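You operate a simulated robot arm through the tools that you are given. There is no shell and no other tool. Be economical: measure what you need, move in short steps, check, and stop when the job is done.

The job below is to be done with a simulated robot arm. You get a single attempt, and the scene is never put back.

TASK
Move the cane stake from the blue pot to the yellow pot and turn its leaves toward the patio door.
Fine: the gauge goes from the yellow pot to its holder first; slide pot and saucer along toward the blue pot, which stays put.

The check looks at the end state, three seconds after you hand in, the way a careful person would. Anything else that was tipped, shoved, dropped, spilled or broken makes it a failure.

THE ROBOT
A 7-joint arm with a two-finger parallel gripper, fixed in place. Base frame: the origin is at the foot of the arm, x ahead of it, y to its left, z up; the work surface is at about z = 78. Readings come in cm, degrees, newtons and seconds.
With the tool pointing down near the work surface it reaches from about 22 to 68 cm from the base axis. Its first joint turns from -66.0 to 66.0 degrees. Payload 2.4 kg.
Tool frame: the origin (TCP) lies between the finger pads and is the grasp point; the fingertips stand 3 cm ahead of it; z points along the fingers, y is the line along which they close. Largest opening 9.4 cm; finger width 2.8, thickness 1; the body of the gripper, 5 by 9.6 cm, starts 5.5 cm behind the TCP.
Orientation is that of the tool frame in the base frame, as a unit quaternion [w, x, y, z]. With the fingers straight down and closing along the base's y, the tool's x points along the base's -x, its y along +y and its z along -z.

THE INTERFACE
- The arm moves only by the tool nudge_tool. Its argument "moves" is a list of rows, each an object of numbers (a shift or turn left out is 0, a gripper value left out holds the last): "x", "y", "z": the shift along the tool's x, y, z in cm; "rx", "ry", "rz": the turn, a rotation vector about the tool's x, y, z in degrees; "fingers": the finger opening in cm, from 0 to 9.4. In form: [{"x": .., "y": .., "z": .., "rx": .., "ry": .., "rz": .., "fingers": ..}, ...]. A call has 1 to 12 rows; each row is the pose to reach, as a shift and turn from the pose commanded when the call began, along the tool's axes at that moment. Rows are played at 5 a second. More than 5 cm and 8.6 degrees between two rows, or a gripper value outside its range, and nothing of the call is played. Where a pose cannot be reached the arm comes as near as it can. A force on the tool above 70 N (or 10 N above the force at the start of the call, whichever is more), or a blocked arm, ends the call early, and 0.2 s more pass. The fingers move at their own pace (about 15.3 cm/s each) and stop on an object; they squeeze with about 26 N. The grip force told is the motor's: it shows also when the fingers shut on nothing. Time passes only in rows, and 0.2 s behind the last, so rows that repeat a pose let the fingers close. The reply holds the time, the measured pose of the TCP, the force on the tool along the base axes, the opening and the grip force, in the units named above and with some noise.
- Cameras (640 x 400 px; columns grow to the right, rows downward): "scene" is fixed at [3.61, 47.27, 144.64]; the picture's right is [-0.77, -0.64, 0.00], its down [-0.36, 0.44, -0.82] and it looks along [0.52, -0.63, -0.57] (base axes); focal length 318 px, centre (320, 200). "wrist" rides on the gripper at [7.6, 1.4, -10.3] in the tool frame; the picture's right is [-0.18, 0.98, 0.00], its down [-0.75, -0.14, -0.64] and it looks along [-0.63, -0.12, 0.77] (tool axes); focal length 243 px, centre (320, 200). There is no depth. A picture from a camera that has moved, and an enlarged one, comes with that camera's place and axes in the base frame and with its lens.
- grab_frame(camera): a new picture of that camera. The clock stands still meanwhile.
- inspect(camera, box): a new picture of the part [left, top, right, bottom] of that camera's present view, enlarged. The clock stands still meanwhile.
- finish_job(): hands the job in; it is judged then, once.

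Work in short steps. Places have to be worked out from the pictures, the camera data and where the tool is seen: move nearer, look again, correct. Check each grasp and each placing, and mend what went wrong. You have 120 turns and 68 pictures in all, those below and enlarged ones among them. Open the gripper and draw the arm clear of the work before you hand the job in, unless the task says otherwise; then end with one line.

The tools are called by a JSON object that holds its "api" and its "payload". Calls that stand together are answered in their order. nudge_tool: Moves the arm, as the interface text tells. Its arguments: {"type":"object","properties":{"moves":{"type":"array","items":{"type":"object","properties":{"x":{"type":"number"},"y":{"type":"number"},"z":{"type":"number"},"rx":{"type":"number"},"ry":{"type":"number"},"rz":{"type":"number"},"fingers":{"type":"number"}}}}},"required":["moves"]} The other tools are called the same way: grab_frame (camera) takes a picture; inspect (camera, box) takes an enlarged picture of a part of a camera's view; finish_job () hands the job in.

At the start:

```text
clock: 0.0
position: [39.85, -16.5, 122.23]
tool_rot: [0.0, 0.0, 1.0, 0.0]
ft_force: [0.6, 0.4, -0.7]
gripper_width: 9.4
gripper_force: 0.1
```

scene: 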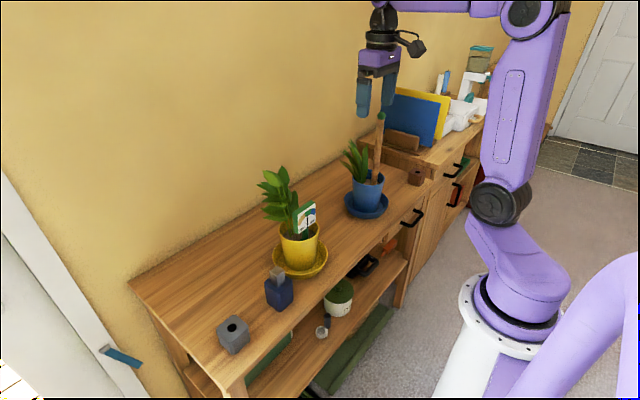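
wrist: 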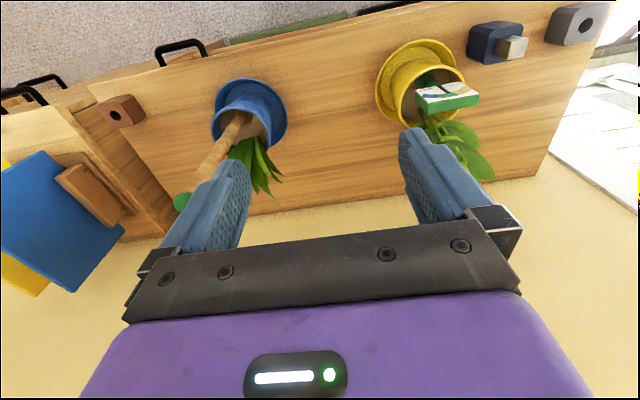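

The pictures show a yellow pot with a gauge card, a blue pot with the cane, and some blocks that could be the holder. I'll enlarge the main areas to identify each of them.

{"api": "inspect", "payload": {"camera": "scene", "box": [200, 150, 360, 360]}}

{"api": "inspect", "payload": {"camera": "scene", "box": [320, 90, 480, 230]}}

{"api": "inspect", "payload": {"camera": "scene", "box": [0, 160, 200, 400]}}

{"api": "inspect", "payload": {"camera": "wrist", "box": [340, 0, 640, 190]}}

```text
1.90 times, centred on (280, 255) of scene
camera zoom: at [3.61, 47.27, 144.64], right [-0.77, -0.64, 0.0], down [-0.36, 0.44, -0.82], along [0.52, -0.63, -0.57], focal length 606 px, centre (396, 95)
```

zoom: 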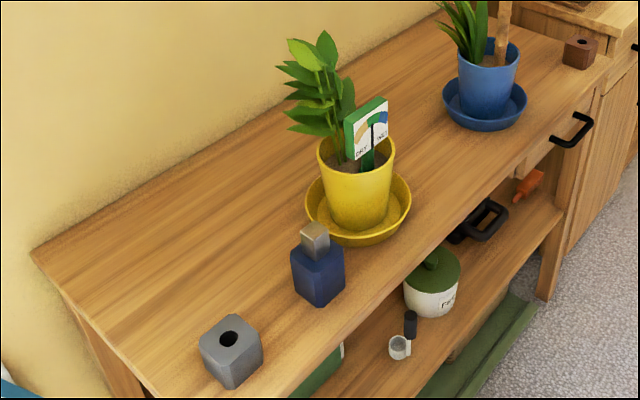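

```text
2.86 times, centred on (400, 160) of scene
camera zoom: at [3.61, 47.27, 144.64], right [-0.77, -0.64, 0.0], down [-0.36, 0.44, -0.82], along [0.52, -0.63, -0.57], focal length 910 px, centre (91, 314)
```

zoom: 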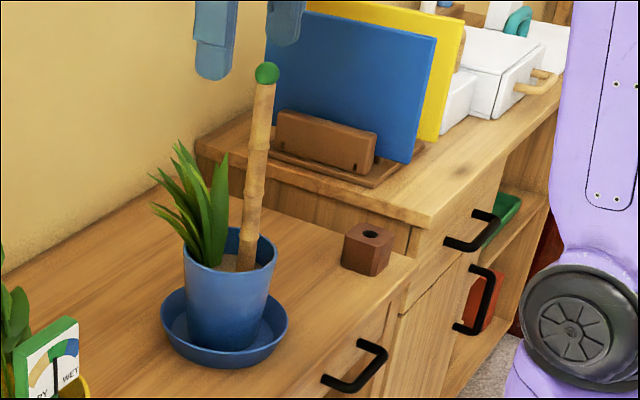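

```text
1.67 times, centred on (100, 280) of scene
camera zoom: at [3.61, 47.27, 144.64], right [-0.77, -0.64, 0.0], down [-0.36, 0.44, -0.82], along [0.52, -0.63, -0.57], focal length 530 px, centre (687, 67)
```

zoom: 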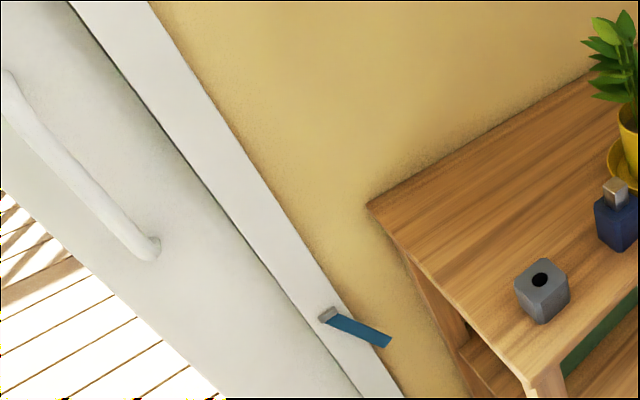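

```text
2.11 times, centred on (490, 95) of wrist
camera zoom: at [32.14, -15.05, 132.59], right [0.18, 0.98, 0.0], down [0.75, -0.14, 0.64], along [0.63, -0.12, -0.77], focal length 511 px, centre (-38, 421)
```

zoom: 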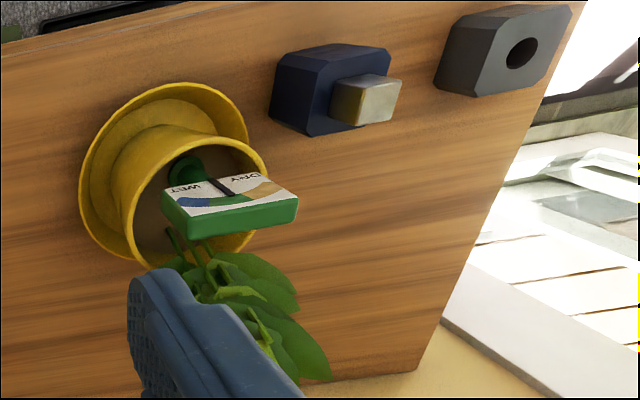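

Working from the scene view, I place yellow pot at about (49, 1), blue pot at (49, -33), grey holed block at (44, 29), navy block at (44, 14) and brown holed block at (43, -60). I'll move the wrist camera over the yellow pot to look closer.

{"api": "nudge_tool", "payload": {"moves": [{"x": 0.6, "y": 3.3, "z": 2.5}, {"x": 1.2, "y": 6.6, "z": 5}, {"x": 1.8, "y": 10, "z": 7.5}, {"x": 2.5, "y": 13.3, "z": 10}, {"x": 3.1, "y": 16.6, "z": 12.5}, {"x": 3.75, "y": 20, "z": 15}, {"x": 3.75, "y": 20, "z": 15}]}}

{"api": "grab_frame", "payload": {"camera": "wrist"}}

```text
clock: 1.6
position: [36.14, 3.68, 107.43]
tool_rot: [0.001, 0.0, 1.0, 0.001]
ft_force: [0.5, -0.1, 0.4]
gripper_width: 9.42
gripper_force: 0.1
```

```text
61 pictures are left
camera wrist: at [28.37, 5.17, 117.81], right [0.18, 0.98, 0.0], down [0.75, -0.14, 0.64], along [0.63, -0.12, -0.77], focal length 243 px, centre (320, 200)
```

wrist: 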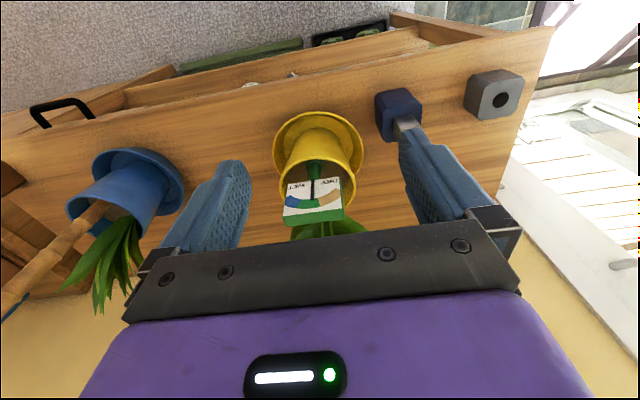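

The patio door is in the back wall, off toward +y. I'll zoom in on the gauge, the two blocks and the blue pot.

{"api": "inspect", "payload": {"camera": "wrist", "box": [250, 90, 390, 250]}}

{"api": "inspect", "payload": {"camera": "wrist", "box": [360, 50, 540, 150]}}

{"api": "inspect", "payload": {"camera": "scene", "box": [240, 150, 340, 280]}}

```text
2.50 times, centred on (320, 170) of wrist
camera zoom: at [28.37, 5.17, 117.81], right [0.18, 0.98, 0.0], down [0.75, -0.14, 0.64], along [0.63, -0.12, -0.77], focal length 606 px, centre (320, 275)
```

zoom: 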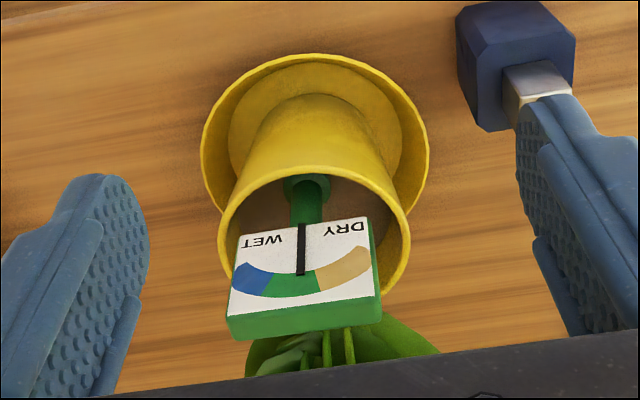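

```text
3.56 times, centred on (450, 100) of wrist
camera zoom: at [28.37, 5.17, 117.81], right [0.18, 0.98, 0.0], down [0.75, -0.14, 0.64], along [0.63, -0.12, -0.77], focal length 863 px, centre (-142, 556)
```

zoom: 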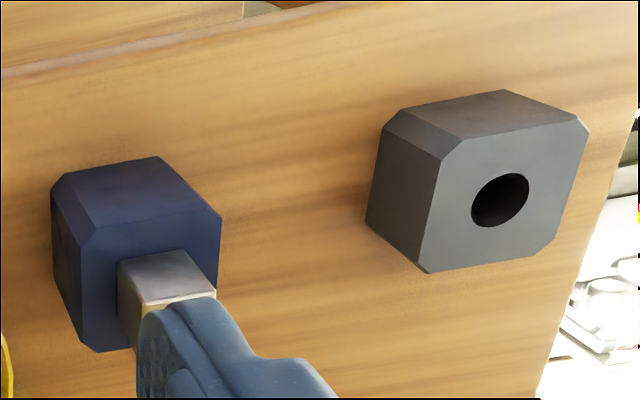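

```text
3.08 times, centred on (290, 215) of scene
camera zoom: at [3.61, 47.27, 144.64], right [-0.77, -0.64, 0.0], down [-0.36, 0.44, -0.82], along [0.52, -0.63, -0.57], focal length 980 px, centre (412, 154)
```

zoom: 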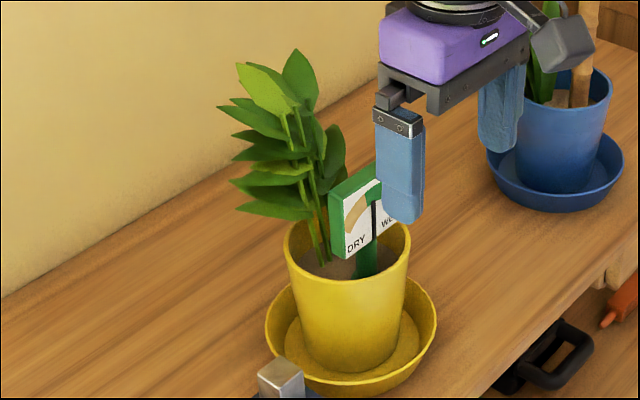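

The gauge plate is about 6.6 cm wide along y, near (47, 1), with its top at z≈97.6. Before gripping I want a steeper look at the leaves, so I'll move higher and over the pot.

{"api": "nudge_tool", "payload": {"moves": [{"z": -4}, {"z": -8}, {"z": -12}, {"x": -4, "y": -0.7, "z": -12}, {"x": -8, "y": -1.5, "z": -12}, {"x": -11, "y": -2, "z": -12}, {"x": -11, "y": -2, "z": -12}]}}

{"api": "grab_frame", "payload": {"camera": "wrist"}}

```text
clock: 3.2
position: [46.93, 1.89, 119.16]
tool_rot: [0.001, 0.0, 1.0, 0.002]
ft_force: [0.1, -0.1, 0.4]
gripper_width: 9.4
gripper_force: 0.0
```

```text
57 pictures are left
camera wrist: at [39.27, 3.34, 129.42], right [0.18, 0.98, 0.0], down [0.75, -0.14, 0.64], along [0.63, -0.12, -0.77], focal length 243 px, centre (320, 200)
```

wrist: 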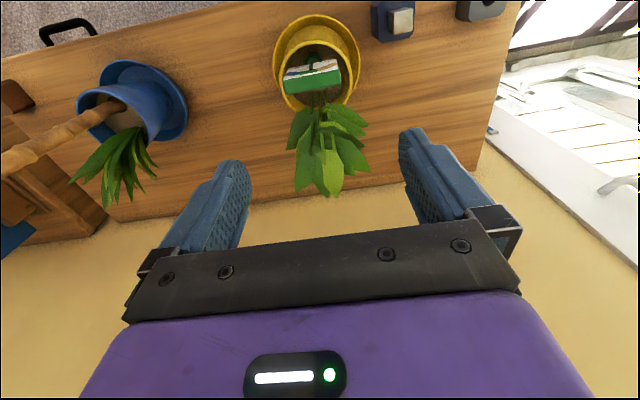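

Leaves lean straight toward +x, and the gauge plate's top is at about (46.9, 1.0, 97.6). I'll zoom in on the pot to see the soil, stem and rim.

{"api": "inspect", "payload": {"camera": "wrist", "box": [260, 0, 380, 130]}}

```text
3.08 times, centred on (320, 65) of wrist
camera zoom: at [39.27, 3.34, 129.42], right [0.18, 0.98, 0.0], down [0.75, -0.14, 0.64], along [0.63, -0.12, -0.77], focal length 746 px, centre (320, 615)
```

zoom: 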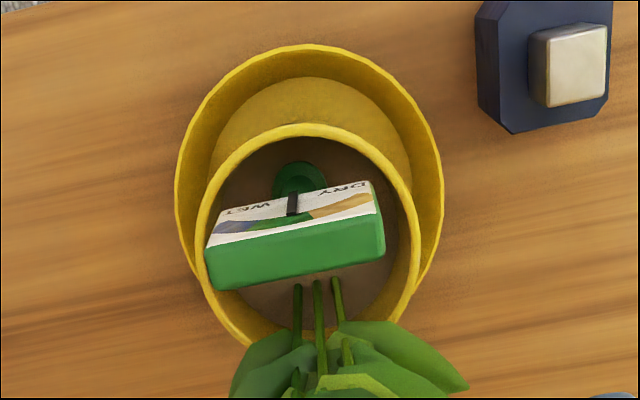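

The pot is centred at about (48.1, 1.0) with its rim at z≈90.3, and the plate is roughly 6.8 × 1.8 cm. I'll descend with a 15° tilt so the gripper body stays away from the leaves.

{"api": "nudge_tool", "payload": {"moves": [{"x": 0.2, "y": -0.9, "z": 4, "ry": -5}, {"x": 0.2, "y": -0.9, "z": 8, "ry": -10}, {"x": 0.2, "y": -0.9, "z": 12, "ry": -15}, {"x": 0.2, "y": -0.9, "z": 15, "ry": -15}, {"x": 0.2, "y": -0.9, "z": 17, "ry": -15}, {"x": 0.2, "y": -0.9, "z": 17, "ry": -15}]}}

{"api": "grab_frame", "payload": {"camera": "wrist"}}

{"api": "inspect", "payload": {"camera": "scene", "box": [240, 150, 340, 280]}}

```text
clock: 4.6
position: [46.63, 0.6, 102.43]
tool_rot: [0.131, -0.001, 0.991, 0.001]
ft_force: [-0.1, -0.1, 0.3]
gripper_width: 9.41
gripper_force: 0.0
```

```text
55 pictures are left
camera wrist: at [36.64, 2.08, 110.34], right [0.18, 0.98, 0.05], down [0.56, -0.14, 0.82], along [0.81, -0.12, -0.58], focal length 243 px, centre (320, 200)
```

wrist: 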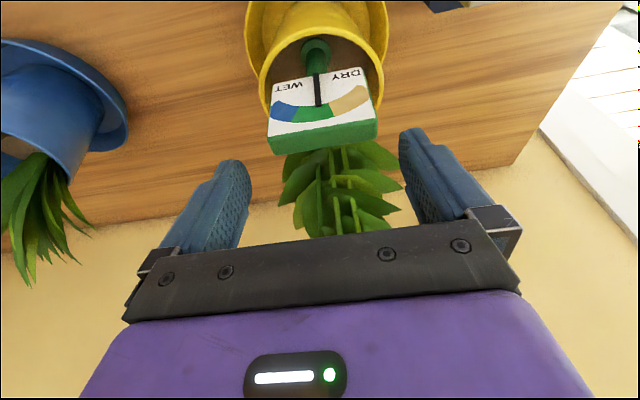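

```text
3.08 times, centred on (290, 215) of scene
camera zoom: at [3.61, 47.27, 144.64], right [-0.77, -0.64, 0.0], down [-0.36, 0.44, -0.82], along [0.52, -0.63, -0.57], focal length 980 px, centre (412, 154)
```

zoom: 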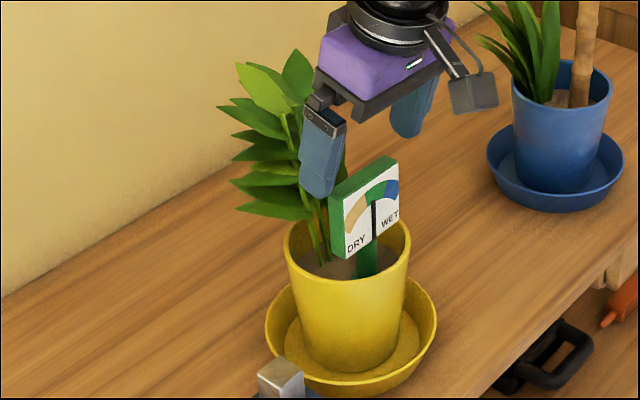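

The fingers are lined up around the plate. I'll go straight down 7.3 cm and close on its sides.

{"api": "nudge_tool", "payload": {"moves": [{"x": 0.63, "y": 0.2, "z": 2.35}, {"x": 1.27, "y": 0.2, "z": 4.7}, {"x": 1.9, "y": 0.2, "z": 7.05}, {"x": 1.9, "y": 0.2, "z": 7.05}]}}

{"api": "inspect", "payload": {"camera": "scene", "box": [240, 150, 340, 280]}}

```text
clock: 5.6
position: [46.54, 0.97, 95.12]
tool_rot: [0.131, 0.0, 0.991, 0.001]
ft_force: [-1.3, 0.3, -0.3]
gripper_width: 9.4
gripper_force: 0.1
```

```text
3.08 times, centred on (290, 215) of scene
camera zoom: at [3.62, 47.27, 144.64], right [-0.77, -0.64, 0.0], down [-0.36, 0.44, -0.82], along [0.52, -0.63, -0.57], focal length 980 px, centre (412, 154)
```

zoom: 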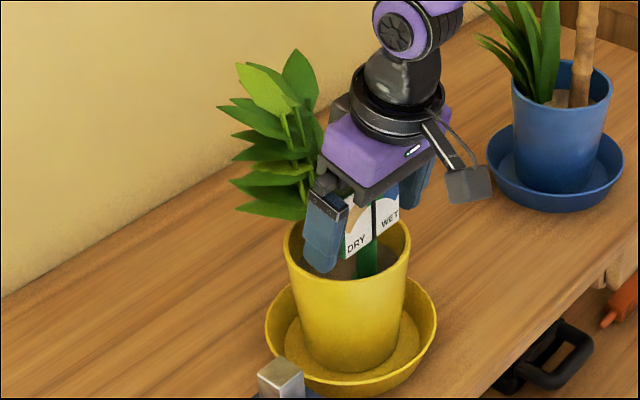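

The fingers are beside the plate and the forces are small, so I'll close them.

{"api": "nudge_tool", "payload": {"moves": [{"fingers": 6.0}, {"fingers": 5.5}, {"fingers": 5.5}]}}

{"api": "inspect", "payload": {"camera": "wrist", "box": [200, 0, 440, 180]}}

```text
clock: 6.4
position: [46.5, 0.94, 95.14]
tool_rot: [0.132, 0.0, 0.991, 0.001]
ft_force: [-0.6, -0.5, 0.1]
gripper_width: 7.35
gripper_force: 25.6
```

```text
2.22 times, centred on (320, 90) of wrist
camera zoom: at [36.58, 2.31, 103.09], right [0.18, 0.98, 0.05], down [0.56, -0.14, 0.82], along [0.81, -0.12, -0.58], focal length 539 px, centre (320, 444)
```

zoom: 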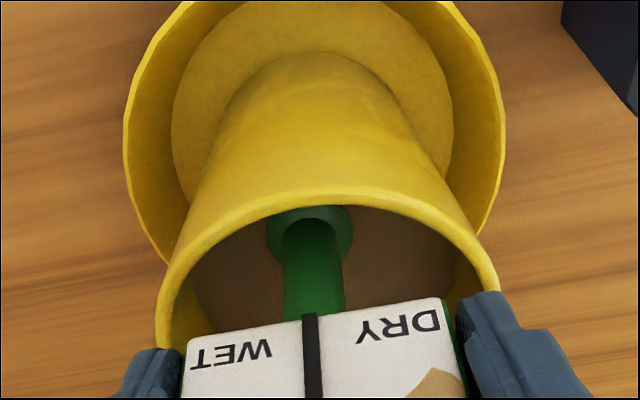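

The grip is firm at 7.35 cm. I'll draw the gauge straight up.

{"api": "nudge_tool", "payload": {"moves": [{"x": -0.26, "z": -0.97}, {"x": -0.52, "z": -1.93}, {"x": -1.04, "z": -3.86}, {"x": -1.81, "z": -6.76}, {"x": -2.6, "z": -9.66}, {"x": -3.37, "z": -12.56}, {"x": -4.14, "z": -15.45}, {"x": -4.14, "z": -15.45}]}}

{"api": "grab_frame", "payload": {"camera": "wrist"}}

{"api": "grab_frame", "payload": {"camera": "scene"}}

```text
clock: 8.2
position: [47.04, 0.78, 111.17]
tool_rot: [0.132, -0.001, 0.991, 0.0]
ft_force: [-0.2, -0.5, -0.4]
gripper_width: 7.32
gripper_force: 26.1
```

```text
51 pictures are left
camera wrist: at [36.91, 2.21, 119.17], right [0.18, 0.98, 0.05], down [0.56, -0.14, 0.82], along [0.81, -0.12, -0.58], focal length 243 px, centre (320, 200)
```

wrist: 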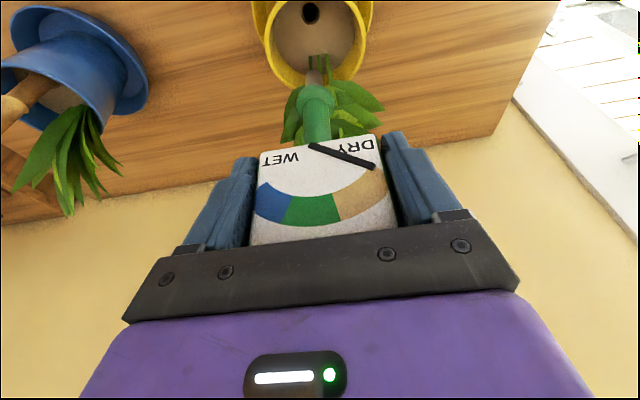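

```text
50 pictures are left
```

scene: 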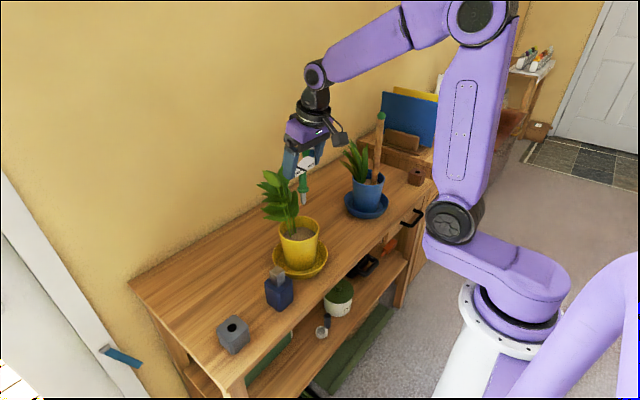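

The gauge is out and there's a hole left in the soil. I'll zoom in for the probe's length and the hole size.

{"api": "inspect", "payload": {"camera": "scene", "box": [270, 130, 350, 250]}}

{"api": "inspect", "payload": {"camera": "wrist", "box": [240, 0, 400, 170]}}

{"api": "inspect", "payload": {"camera": "scene", "box": [200, 250, 310, 370]}}

```text
3.33 times, centred on (310, 190) of scene
camera zoom: at [3.62, 47.27, 144.64], right [-0.77, -0.64, 0.0], down [-0.36, 0.44, -0.82], along [0.52, -0.63, -0.57], focal length 1061 px, centre (353, 233)
```

zoom: 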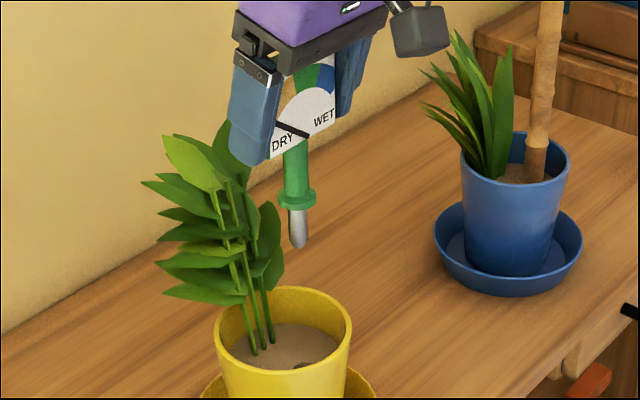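

```text
2.35 times, centred on (320, 85) of wrist
camera zoom: at [36.91, 2.21, 119.17], right [0.18, 0.98, 0.05], down [0.56, -0.14, 0.82], along [0.81, -0.12, -0.58], focal length 571 px, centre (320, 471)
```

zoom: 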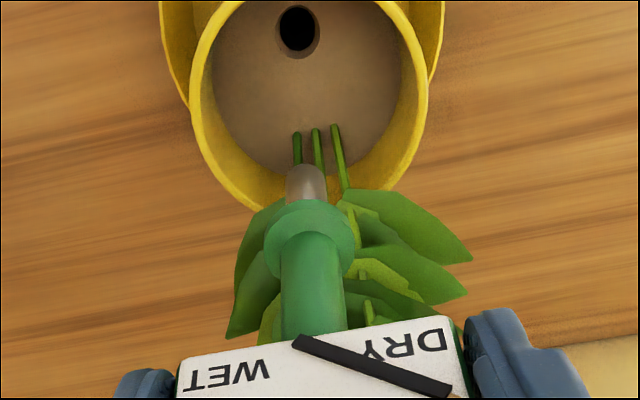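

```text
3.33 times, centred on (255, 310) of scene
camera zoom: at [3.62, 47.27, 144.64], right [-0.77, -0.64, 0.0], down [-0.36, 0.44, -0.82], along [0.52, -0.63, -0.57], focal length 1061 px, centre (537, -167)
```

zoom: 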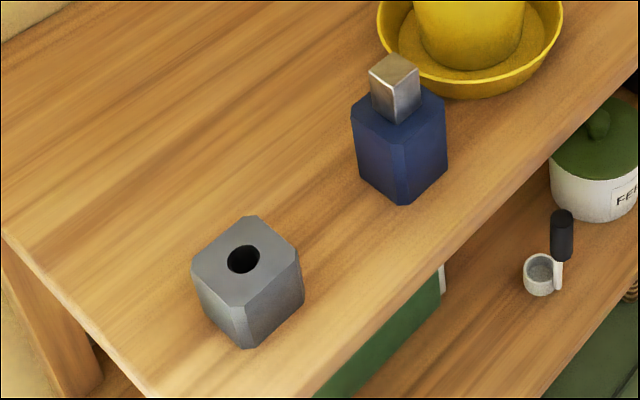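

The collar belongs to the probe: it sits about 7.3 cm below the TCP, with the tip about 11.5 cm below. I estimate the grey block's hole at (44.6, 28.0), top z≈82. I'll carry the gauge over there, staying high.

{"api": "nudge_tool", "payload": {"moves": [{"x": 1.93, "z": -0.52}, {"x": 1.93, "y": 4.5, "z": -0.52}, {"x": 1.93, "y": 9, "z": -0.52}, {"x": 1.93, "y": 13.5, "z": -0.52}, {"x": 1.93, "y": 18, "z": -0.52}, {"x": 1.93, "y": 22.5, "z": -0.52}, {"x": 1.93, "y": 27.2, "z": -0.52}, {"x": 1.93, "y": 27.2, "z": -0.52}]}}

{"api": "grab_frame", "payload": {"camera": "wrist"}}

{"api": "inspect", "payload": {"camera": "scene", "box": [180, 200, 320, 370]}}

```text
clock: 10.0
position: [44.81, 27.72, 110.92]
tool_rot: [0.131, -0.001, 0.991, 0.002]
ft_force: [-0.8, 0.3, -0.7]
gripper_width: 7.35
gripper_force: 26.1
```

```text
46 pictures are left
camera wrist: at [34.8, 29.22, 118.87], right [0.18, 0.98, 0.05], down [0.56, -0.14, 0.82], along [0.81, -0.12, -0.58], focal length 243 px, centre (320, 200)
```

wrist: 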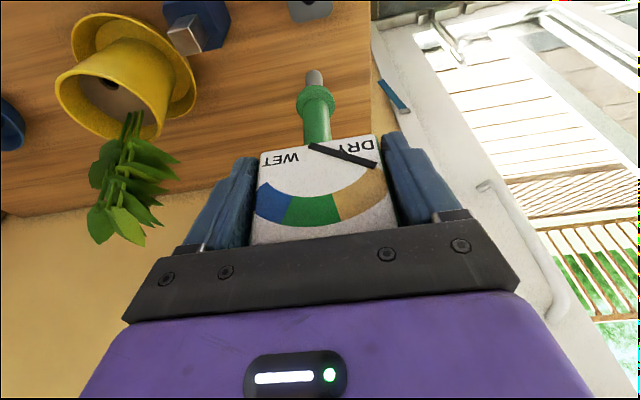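

```text
2.35 times, centred on (250, 285) of scene
camera zoom: at [3.61, 47.28, 144.64], right [-0.77, -0.64, 0.0], down [-0.36, 0.44, -0.82], along [0.52, -0.63, -0.57], focal length 749 px, centre (485, 0)
```

zoom: 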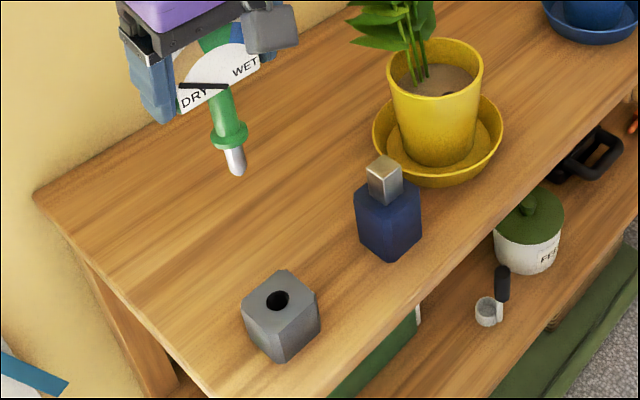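

The gauge is over the block. I'll lower it 13 cm, which should leave the tip about 4 cm above the block, and look again.

{"api": "nudge_tool", "payload": {"moves": [{"x": 1.03, "z": 3.86}, {"x": 2.06, "z": 7.73}, {"x": 3.1, "z": 11.1}, {"x": 3.36, "z": 12.56}, {"x": 3.36, "z": 12.56}]}}

{"api": "inspect", "payload": {"camera": "wrist", "box": [230, 0, 410, 130]}}

{"api": "inspect", "payload": {"camera": "scene", "box": [190, 250, 290, 370]}}

```text
clock: 11.2
position: [44.97, 28.13, 97.87]
tool_rot: [0.131, 0.0, 0.991, 0.001]
ft_force: [-0.6, -0.4, -1.2]
gripper_width: 7.35
gripper_force: 25.8
```

```text
3.08 times, centred on (320, 65) of wrist
camera zoom: at [35.03, 29.58, 105.87], right [0.18, 0.98, 0.05], down [0.56, -0.14, 0.82], along [0.81, -0.12, -0.58], focal length 746 px, centre (320, 615)
```

zoom: 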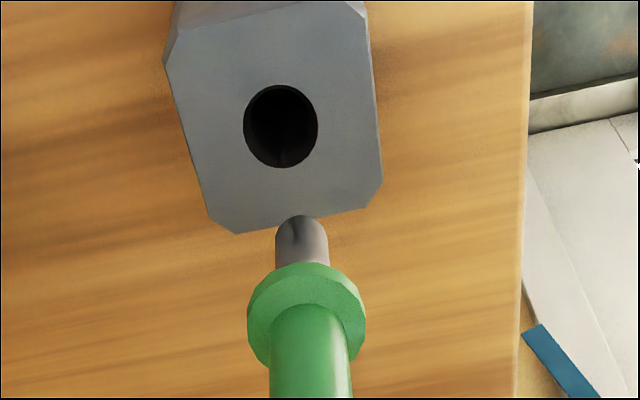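

```text
3.33 times, centred on (240, 310) of scene
camera zoom: at [3.62, 47.27, 144.64], right [-0.77, -0.64, 0.0], down [-0.36, 0.44, -0.82], along [0.52, -0.63, -0.57], focal length 1061 px, centre (587, -167)
```

zoom: 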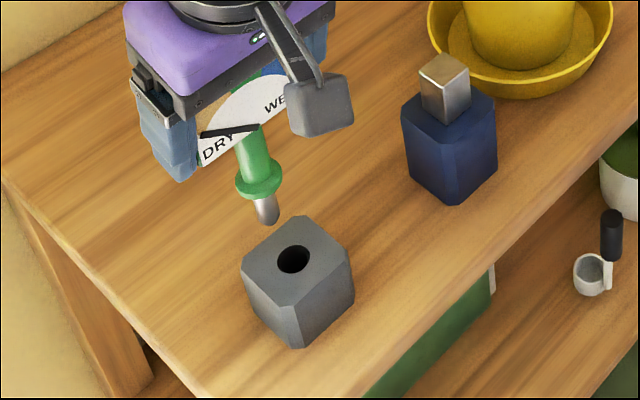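

Triangulating, the hole is at about (43.9, 28.0, 83) and the tip is at about (44.6, 28.4, 87). I'll shift by (-0.7, -0.35), lower 2.5 cm and check.

{"api": "nudge_tool", "payload": {"moves": [{"x": 0.68, "y": -0.35, "z": -0.18}, {"x": 1.33, "y": -0.35, "z": 2.23}, {"x": 1.33, "y": -0.35, "z": 2.23}]}}

{"api": "inspect", "payload": {"camera": "wrist", "box": [230, 0, 410, 130]}}

{"api": "inspect", "payload": {"camera": "scene", "box": [205, 280, 275, 360]}}

```text
clock: 12.0
position: [44.3, 27.91, 95.36]
tool_rot: [0.132, 0.0, 0.991, 0.001]
ft_force: [0.5, -0.2, -0.5]
gripper_width: 7.35
gripper_force: 26.2
```

```text
3.08 times, centred on (320, 65) of wrist
camera zoom: at [34.25, 29.25, 103.51], right [0.18, 0.98, 0.05], down [0.56, -0.14, 0.82], along [0.81, -0.12, -0.58], focal length 746 px, centre (320, 615)
```

zoom: 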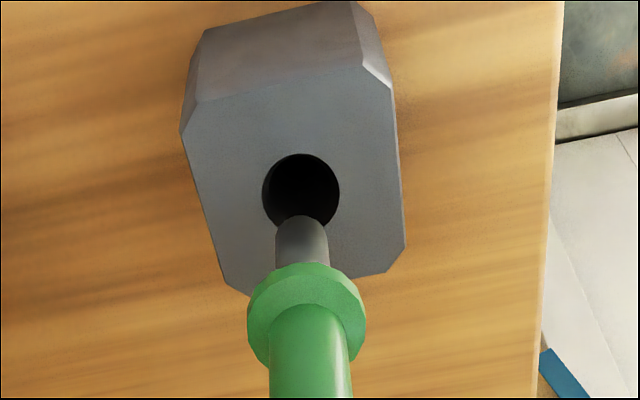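

```text
5.00 times, centred on (240, 320) of scene
camera zoom: at [3.62, 47.27, 144.64], right [-0.77, -0.64, 0.0], down [-0.36, 0.44, -0.82], along [0.52, -0.63, -0.57], focal length 1592 px, centre (720, -400)
```

zoom: 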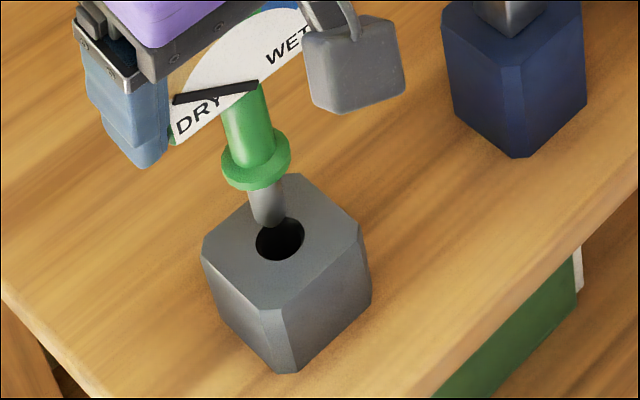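

The tip sits almost over the hole, with about -0.2 in x left to correct. I'll correct that and lower 2.5 cm into it.

{"api": "nudge_tool", "payload": {"moves": [{"x": 0.19, "y": -0.05, "z": -0.05}, {"x": 0.52, "y": -0.05, "z": 1.16}, {"x": 0.84, "y": -0.05, "z": 2.36}, {"x": 0.84, "y": -0.05, "z": 2.36}]}}

{"api": "inspect", "payload": {"camera": "wrist", "box": [230, 0, 410, 130]}}

```text
clock: 13.0
position: [44.01, 27.73, 92.81]
tool_rot: [0.131, -0.001, 0.991, 0.001]
ft_force: [-4.6, 4.0, 0.7]
gripper_width: 7.34
gripper_force: 25.8
```

```text
3.08 times, centred on (320, 65) of wrist
camera zoom: at [33.98, 29.21, 100.86], right [0.18, 0.98, 0.05], down [0.56, -0.14, 0.82], along [0.81, -0.12, -0.58], focal length 746 px, centre (320, 615)
```

zoom: 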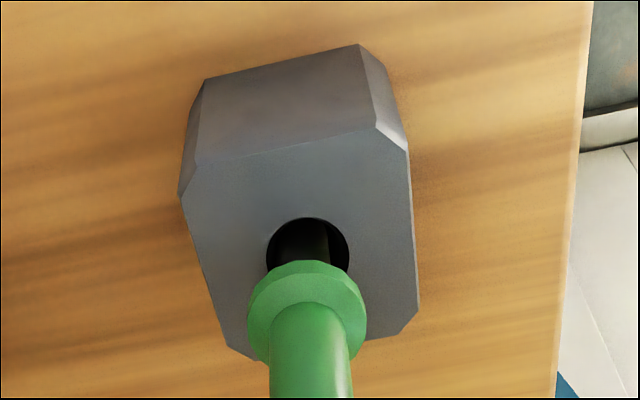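

The tip is in the hole but touching its side, with force on the tool toward -x and +y. I'll ease it that way and lower further.

{"api": "nudge_tool", "payload": {"moves": [{"x": 0.19, "y": 0.15, "z": -0.05}, {"x": 0.38, "y": 0.15, "z": 0.68}, {"x": 0.6, "y": 0.15, "z": 1.45}, {"x": 0.6, "y": 0.15, "z": 1.45}]}}

{"api": "inspect", "payload": {"camera": "wrist", "box": [230, 0, 410, 130]}}

```text
clock: 14.0
position: [43.91, 27.77, 91.34]
tool_rot: [0.131, 0.0, 0.991, 0.002]
ft_force: [-0.1, -0.2, -0.6]
gripper_width: 7.34
gripper_force: 26.3
```

```text
3.08 times, centred on (320, 65) of wrist
camera zoom: at [33.85, 29.33, 99.34], right [0.18, 0.98, 0.05], down [0.56, -0.14, 0.82], along [0.81, -0.12, -0.58], focal length 746 px, centre (320, 615)
```

zoom: 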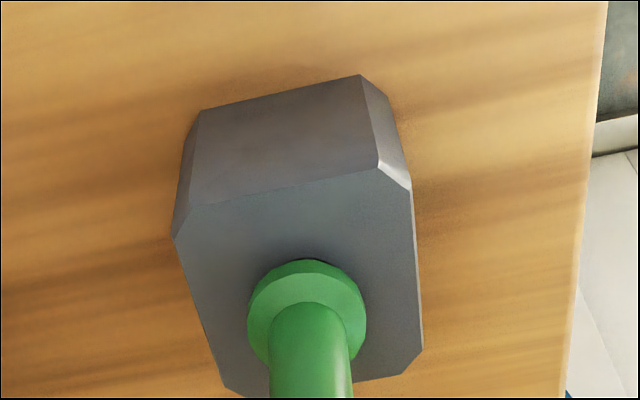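

There's no side force now and the collar is close to the block top. I'll lower in small steps until it touches.

{"api": "nudge_tool", "payload": {"moves": [{"x": 0.05, "z": 0.19}, {"x": 0.1, "z": 0.38}, {"x": 0.13, "z": 0.5}, {"x": 0.13, "z": 0.5}]}}

```text
clock: 15.0
position: [43.79, 27.86, 90.91]
tool_rot: [0.131, -0.001, 0.991, 0.001]
ft_force: [0.2, -0.2, 0.1]
gripper_width: 7.34
gripper_force: 26.3
```

{"api": "nudge_tool", "payload": {"moves": [{"x": 0.05, "z": 0.19}, {"x": 0.1, "z": 0.38}, {"x": 0.1, "z": 0.38}]}}

{"api": "inspect", "payload": {"camera": "scene", "box": [205, 280, 275, 360]}}

```text
clock: 15.8
position: [43.67, 27.8, 90.78]
tool_rot: [0.133, 0.0, 0.991, 0.002]
ft_force: [-1.8, -0.2, 24.1]
gripper_width: 7.33
gripper_force: 26.1
```

```text
5.00 times, centred on (240, 320) of scene
camera zoom: at [3.58, 47.25, 144.65], right [-0.77, -0.64, 0.0], down [-0.36, 0.44, -0.82], along [0.52, -0.63, -0.57], focal length 1592 px, centre (720, -400)
```

zoom: 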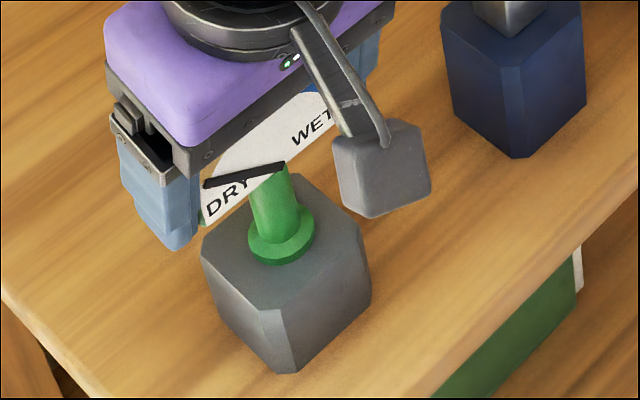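

Contact reads 24 N and the collar is seated on the block. I'll back off to relieve the load, release, and lift away.

{"api": "nudge_tool", "payload": {"moves": [{"x": -0.06, "z": -0.22}, {"x": -0.06, "z": -0.22, "fingers": 9.4}, {"x": -0.06, "z": -0.22, "fingers": 9.4}, {"x": -0.9, "z": -3.2, "fingers": 9.4}, {"x": -2, "z": -7.2, "fingers": 9.4}, {"x": -3, "z": -11, "fingers": 9.4}, {"x": -3, "z": -11, "fingers": 9.4}]}}

{"api": "grab_frame", "payload": {"camera": "scene"}}

```text
clock: 17.4
position: [43.76, 27.8, 101.76]
tool_rot: [0.131, 0.0, 0.991, 0.002]
ft_force: [-0.4, 0.3, -1.5]
gripper_width: 9.39
gripper_force: 0.0
```

```text
37 pictures are left
```

scene: 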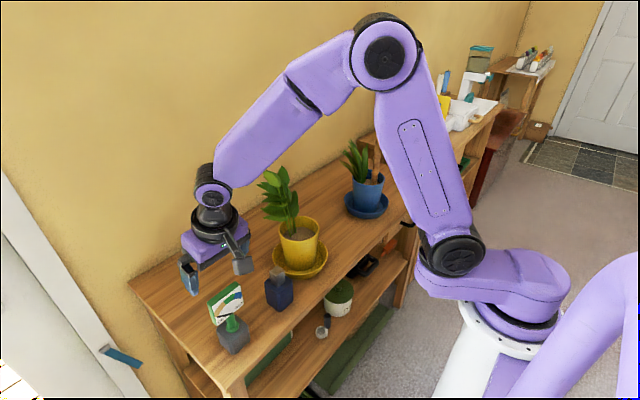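

The gauge now stands in its holder. Next I'll slide the saucer by pushing low on its +y side with both fingers, with the hand yawed -90°. First I'll rise and remove the tilt.

{"api": "nudge_tool", "payload": {"moves": [{"x": -1.04, "z": -3.86}, {"x": -2.07, "z": -7.73}, {"x": -3.1, "z": -11.6, "ry": 8}, {"x": -3.1, "z": -11.6, "ry": 15}, {"x": -3.1, "z": -11.6, "ry": 15}]}}

```text
clock: 18.6
position: [43.58, 27.82, 113.97]
tool_rot: [0.001, 0.0, 1.0, 0.001]
ft_force: [-0.4, 0.4, 0.8]
gripper_width: 9.4
gripper_force: 0.0
```

Now I'll yaw by -90° while moving to (47.6, 14).

{"api": "nudge_tool", "payload": {"moves": [{"x": -0.36, "y": -1.25, "rz": 8.2, "fingers": 7}, {"x": -0.72, "y": -2.5, "rz": 16.4}, {"x": -1.08, "y": -3.75, "rz": 24.6}, {"x": -1.44, "y": -5, "rz": 32.8}, {"x": -1.8, "y": -6.25, "rz": 41}, {"x": -2.2, "y": -7.5, "rz": 49.2}, {"x": -2.6, "y": -8.75, "rz": 57.4}, {"x": -2.9, "y": -10, "rz": 65.6}, {"x": -3.3, "y": -11.25, "rz": 73.8}, {"x": -3.7, "y": -12.5, "rz": 82}, {"x": -4, "y": -13.8, "rz": 90}, {"x": -4, "y": -13.8, "rz": 90}]}}

{"api": "grab_frame", "payload": {"camera": "wrist"}}

```text
clock: 21.2
position: [47.78, 14.08, 113.84]
tool_rot: [-0.001, 0.707, 0.707, 0.001]
ft_force: [0.0, 0.3, -0.7]
gripper_width: 6.99
gripper_force: 0.0
```

```text
36 pictures are left
camera wrist: at [49.22, 21.68, 124.23], right [0.98, -0.19, 0.0], down [-0.14, -0.75, 0.64], along [-0.12, -0.63, -0.77], focal length 243 px, centre (320, 200)
```

wrist: 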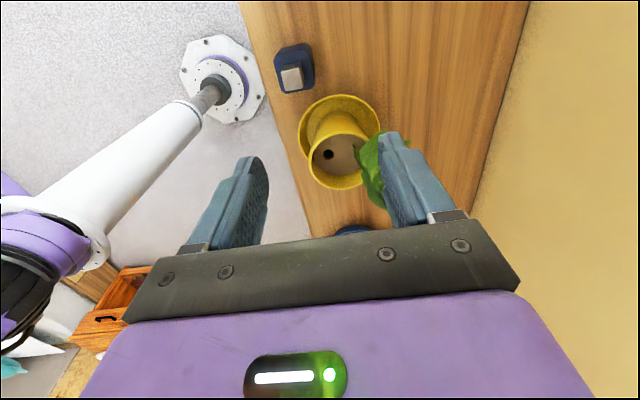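

I'll zoom in for exact saucer, leaf and navy block positions from this direction.

{"api": "inspect", "payload": {"camera": "wrist", "box": [250, 30, 430, 215]}}

```text
2.16 times, centred on (340, 122) of wrist
camera zoom: at [49.22, 21.68, 124.23], right [0.98, -0.19, 0.0], down [-0.14, -0.75, 0.64], along [-0.12, -0.63, -0.77], focal length 525 px, centre (277, 368)
```

zoom: 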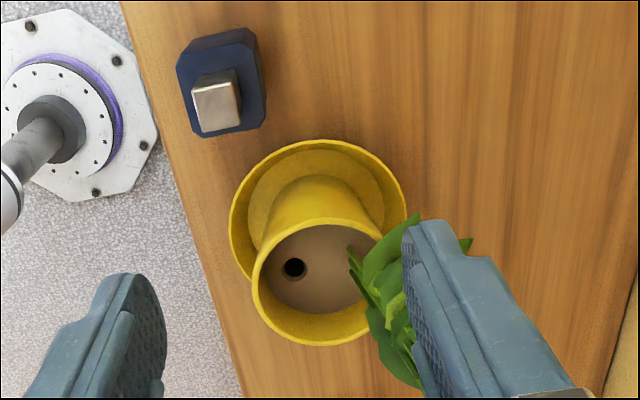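

The neck is confirmed at (44, 14.2), the saucer centre is at about (48.4, 0.9) with R≈7.6, and the leaves stay at x>50.5. I'll come down just clear of the saucer's +y edge.

{"api": "nudge_tool", "payload": {"moves": [{"x": -2.1, "z": 3}, {"x": -4.3, "z": 6}, {"x": -4.3, "z": 10.5}, {"x": -4.3, "z": 15}, {"x": -4.3, "z": 19.5}, {"x": -4.3, "z": 23}, {"x": -4.3, "z": 23}]}}

{"api": "inspect", "payload": {"camera": "scene", "box": [220, 170, 360, 320]}}

{"api": "grab_frame", "payload": {"camera": "wrist"}}

```text
clock: 22.8
position: [47.55, 9.54, 91.35]
tool_rot: [0.001, 0.707, 0.707, 0.002]
ft_force: [-0.1, -0.4, 0.0]
gripper_width: 7.02
gripper_force: 0.0
```

```text
2.67 times, centred on (290, 245) of scene
camera zoom: at [3.62, 47.27, 144.64], right [-0.77, -0.64, 0.0], down [-0.36, 0.44, -0.82], along [0.52, -0.63, -0.57], focal length 849 px, centre (400, 80)
```

zoom: 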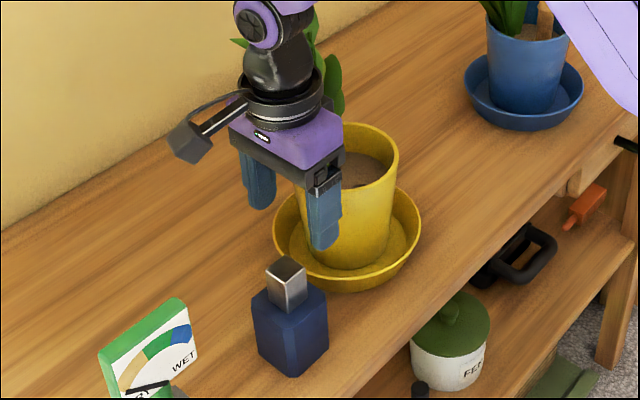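

```text
33 pictures are left
camera wrist: at [48.95, 17.1, 101.81], right [0.98, -0.18, 0.0], down [-0.14, -0.75, 0.64], along [-0.12, -0.63, -0.77], focal length 243 px, centre (320, 200)
```

wrist: 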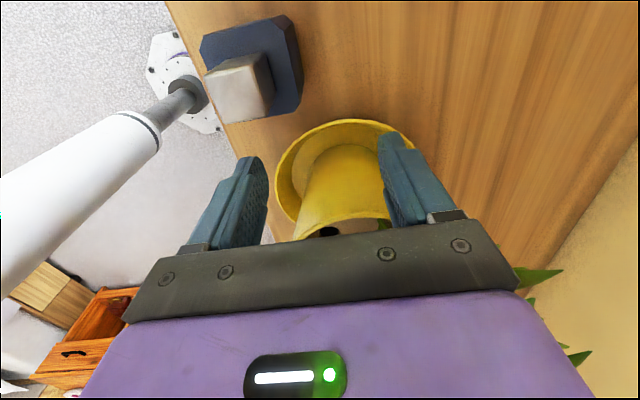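

The gaps to the neck and leaves look clear. I'll add 0.2 cm of clearance in +y and lower the tips to z≈79.5.

{"api": "nudge_tool", "payload": {"moves": [{"x": 0.2, "z": 3}, {"x": 0.2, "z": 6}, {"x": 0.2, "z": 8.8}, {"x": 0.2, "z": 8.8}]}}

{"api": "grab_frame", "payload": {"camera": "wrist"}}

{"api": "inspect", "payload": {"camera": "scene", "box": [220, 170, 360, 320]}}

```text
clock: 23.6
position: [47.73, 9.82, 84.5]
tool_rot: [0.001, 0.707, 0.707, 0.002]
ft_force: [-13.7, -2.5, 40.3]
gripper_width: 7.03
gripper_force: 1.0
stopped in row 3: the force on the tool passed its limit (the readings are from after the stop); the commanded pose is now the measured one
```

```text
32 pictures are left
camera wrist: at [49.19, 17.44, 94.91], right [0.98, -0.18, 0.0], down [-0.14, -0.75, 0.64], along [-0.12, -0.63, -0.77], focal length 243 px, centre (320, 200)
```

wrist: 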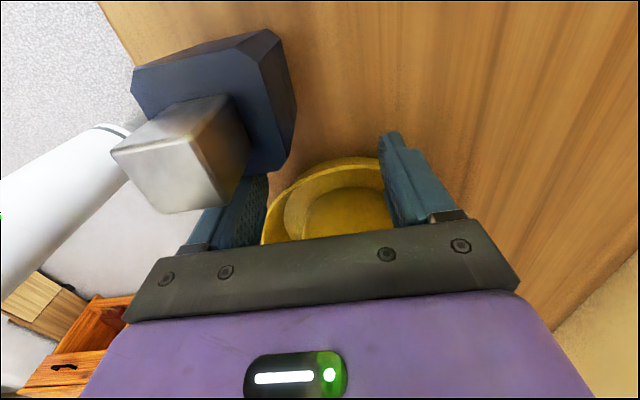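

```text
2.67 times, centred on (290, 245) of scene
camera zoom: at [3.51, 47.26, 144.64], right [-0.77, -0.64, 0.0], down [-0.36, 0.44, -0.82], along [0.52, -0.63, -0.57], focal length 849 px, centre (400, 80)
```

zoom: 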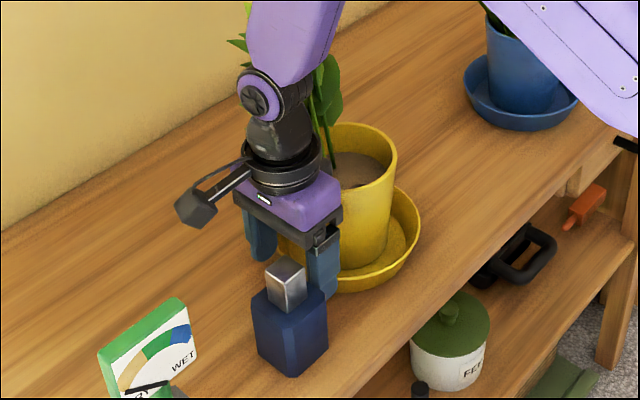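

Something stopped the descent at tip z≈81.5, probably the saucer rim. I'll rise straight up 3 cm and check that nothing shifted.

{"api": "nudge_tool", "payload": {"moves": [{"z": -1}, {"z": -2}, {"z": -3}, {"z": -3}]}}

{"api": "grab_frame", "payload": {"camera": "wrist"}}

{"api": "inspect", "payload": {"camera": "scene", "box": [220, 170, 360, 320]}}

```text
clock: 24.6
position: [48.04, 9.77, 87.27]
tool_rot: [0.001, 0.706, 0.708, 0.002]
ft_force: [0.2, -0.2, 0.2]
gripper_width: 7.01
gripper_force: 0.0
```

```text
30 pictures are left
camera wrist: at [49.28, 17.39, 97.69], right [0.98, -0.18, 0.0], down [-0.14, -0.75, 0.64], along [-0.11, -0.63, -0.77], focal length 243 px, centre (320, 200)
```

wrist: 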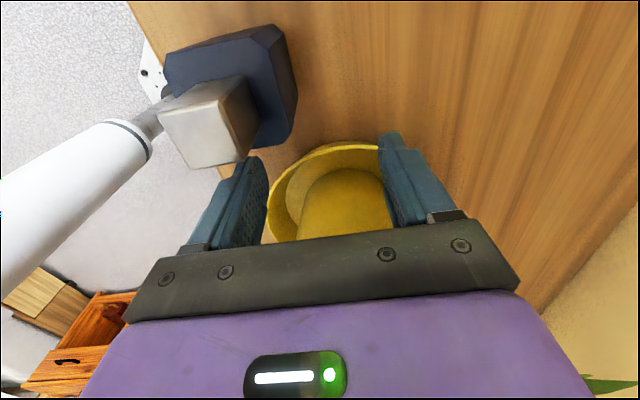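

```text
2.67 times, centred on (290, 245) of scene
camera zoom: at [3.61, 47.27, 144.64], right [-0.77, -0.64, 0.0], down [-0.36, 0.44, -0.82], along [0.52, -0.63, -0.57], focal length 849 px, centre (400, 80)
```

zoom: 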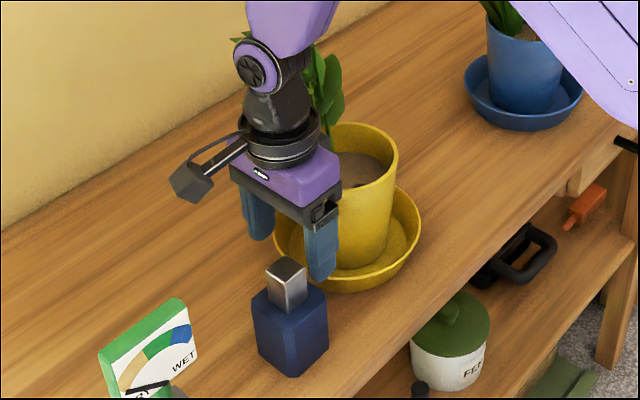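

Nothing moved: the saucer rim top is at about z=81.5 and the +x finger grazed it. I'll open wider to 8 cm, re-centre at x≈48.4, and descend only to tip z≈80.

{"api": "nudge_tool", "payload": {"moves": [{"x": -0.1, "y": 0.35, "fingers": 8}, {"x": -0.1, "y": 0.35, "fingers": 8}, {"x": -0.1, "y": 0.35, "z": 1.5}, {"x": -0.1, "y": 0.35, "z": 2.6}]}}

```text
clock: 25.6
position: [48.42, 9.74, 84.83]
tool_rot: [0.0, 0.706, 0.708, 0.001]
ft_force: [0.4, 0.3, -0.6]
gripper_width: 8.01
gripper_force: 0.1
```

{"api": "nudge_tool", "payload": {"moves": [{"z": 0.5}, {"z": 1.0}, {"z": 1.5}, {"z": 1.8}]}}

{"api": "grab_frame", "payload": {"camera": "wrist"}}

```text
clock: 26.1
position: [48.45, 9.87, 84.56]
tool_rot: [0.002, 0.706, 0.708, 0.004]
ft_force: [-7.7, -2.2, 24.2]
gripper_width: 8.06
gripper_force: 0.7
stopped in row 2: the force on the tool passed its limit (the readings are from after the stop); the commanded pose is now the measured one
```

```text
28 pictures are left
camera wrist: at [49.8, 17.45, 94.92], right [0.98, -0.18, 0.01], down [-0.14, -0.75, 0.64], along [-0.11, -0.63, -0.77], focal length 243 px, centre (320, 200)
```

wrist: 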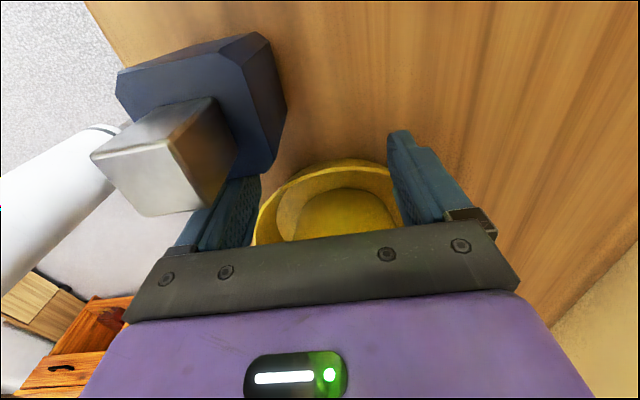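

The view shows the +x finger's tip sitting right on the saucer rim, so the saucer centre must be nearer x≈49.2. I'll lift a little, shift +0.8 in x, and lower again in small steps.

{"api": "nudge_tool", "payload": {"moves": [{"z": -0.8}, {"y": 0.8, "z": -0.8}, {"y": 0.8, "z": 0.2}, {"y": 0.8, "z": 0.7}, {"y": 0.8, "z": 1.2}, {"y": 0.8, "z": 1.5}]}}

{"api": "grab_frame", "payload": {"camera": "wrist"}}

```text
clock: 27.0
position: [49.46, 10.02, 84.63]
tool_rot: [0.004, 0.705, 0.71, 0.004]
ft_force: [-9.3, -1.7, 23.9]
gripper_width: 8.13
gripper_force: 0.6
stopped in row 4: the force on the tool passed its limit (the readings are from after the stop); the commanded pose is now the measured one
```

```text
27 pictures are left
camera wrist: at [50.73, 17.48, 94.93], right [0.98, -0.18, 0.01], down [-0.14, -0.75, 0.64], along [-0.1, -0.63, -0.77], focal length 243 px, centre (320, 200)
```

wrist: 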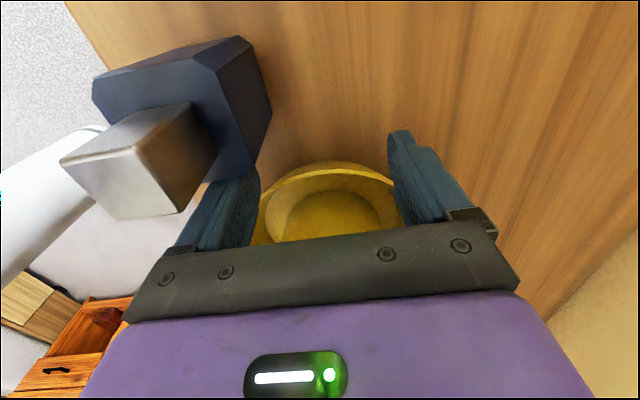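

The stop height hasn't changed with x, so I think it's the gripper body landing on the pot rim at z≈90. I'll rise, lean the hand 12° away from the pot, shift to x≈50.5 clear of the navy neck, and narrow the fingers to 4 cm.

{"api": "nudge_tool", "payload": {"moves": [{"z": -1.5}, {"z": -3}, {"x": 0.5, "y": 0.5, "z": -3, "ry": -6, "fingers": 4}, {"x": 1.1, "y": 1.05, "z": -3, "ry": -12, "fingers": 4}, {"x": 1.1, "y": 1.05, "z": -3, "ry": -12, "fingers": 4}]}}

{"api": "grab_frame", "payload": {"camera": "wrist"}}

{"api": "inspect", "payload": {"camera": "scene", "box": [230, 180, 350, 310]}}

```text
clock: 28.2
position: [50.52, 10.86, 87.33]
tool_rot: [0.08, 0.702, 0.705, -0.07]
ft_force: [1.2, -1.0, -0.6]
gripper_width: 3.99
gripper_force: 0.1
```

```text
26 pictures are left
camera wrist: at [51.77, 20.5, 95.95], right [0.98, -0.17, 0.05], down [-0.15, -0.6, 0.78], along [-0.1, -0.78, -0.62], focal length 243 px, centre (320, 200)
```

wrist: 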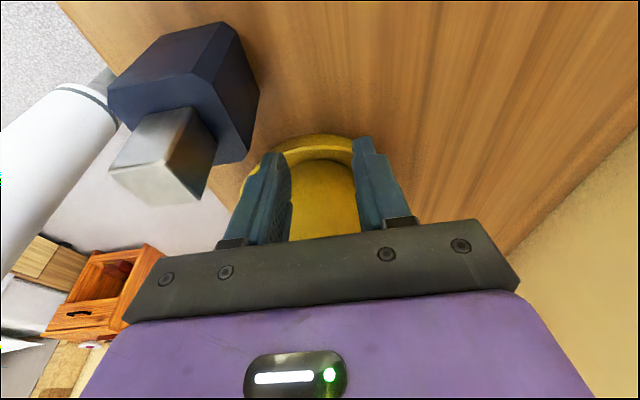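

```text
3.08 times, centred on (290, 245) of scene
camera zoom: at [3.61, 47.27, 144.64], right [-0.77, -0.64, 0.0], down [-0.36, 0.44, -0.82], along [0.52, -0.63, -0.57], focal length 980 px, centre (412, 62)
```

zoom: 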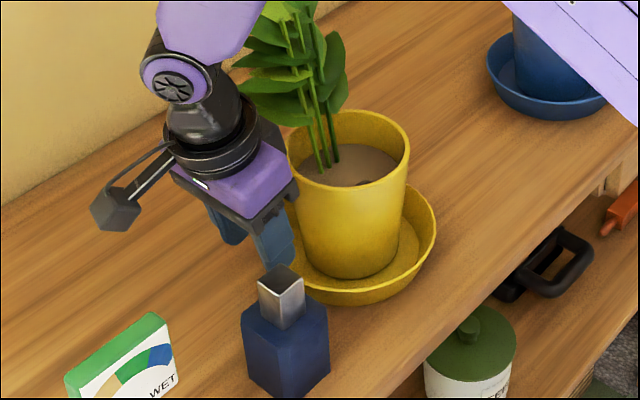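

The layout is intact and the hand is clear of the pot. I'll move out 0.6 cm and come down 4 cm beside the saucer.

{"api": "nudge_tool", "payload": {"moves": [{"x": 0.59, "y": 0.4, "z": -0.12}, {"x": 0.9, "y": 0.4, "z": 1.35}, {"x": 1.1, "y": 0.4, "z": 2.3}, {"x": 1.28, "y": 0.4, "z": 3.1}, {"x": 1.42, "y": 0.4, "z": 3.79}, {"x": 1.42, "y": 0.4, "z": 3.79}]}}

{"api": "grab_frame", "payload": {"camera": "wrist"}}

```text
clock: 29.6
position: [50.91, 11.64, 83.35]
tool_rot: [0.079, 0.702, 0.705, -0.069]
ft_force: [0.7, -0.1, 0.1]
gripper_width: 4.0
gripper_force: 0.1
```

```text
24 pictures are left
camera wrist: at [52.15, 21.26, 91.97], right [0.98, -0.17, 0.05], down [-0.15, -0.61, 0.78], along [-0.1, -0.78, -0.62], focal length 243 px, centre (320, 200)
```

wrist: 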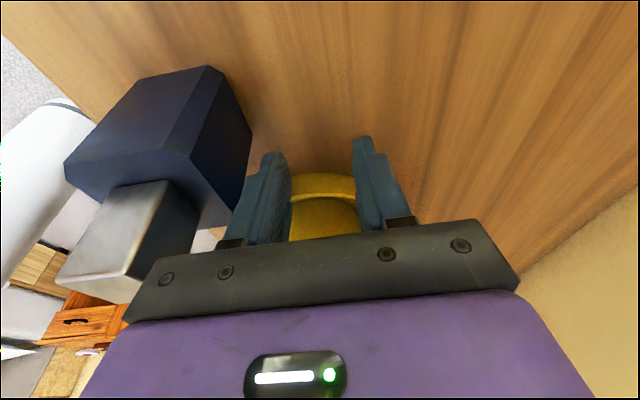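

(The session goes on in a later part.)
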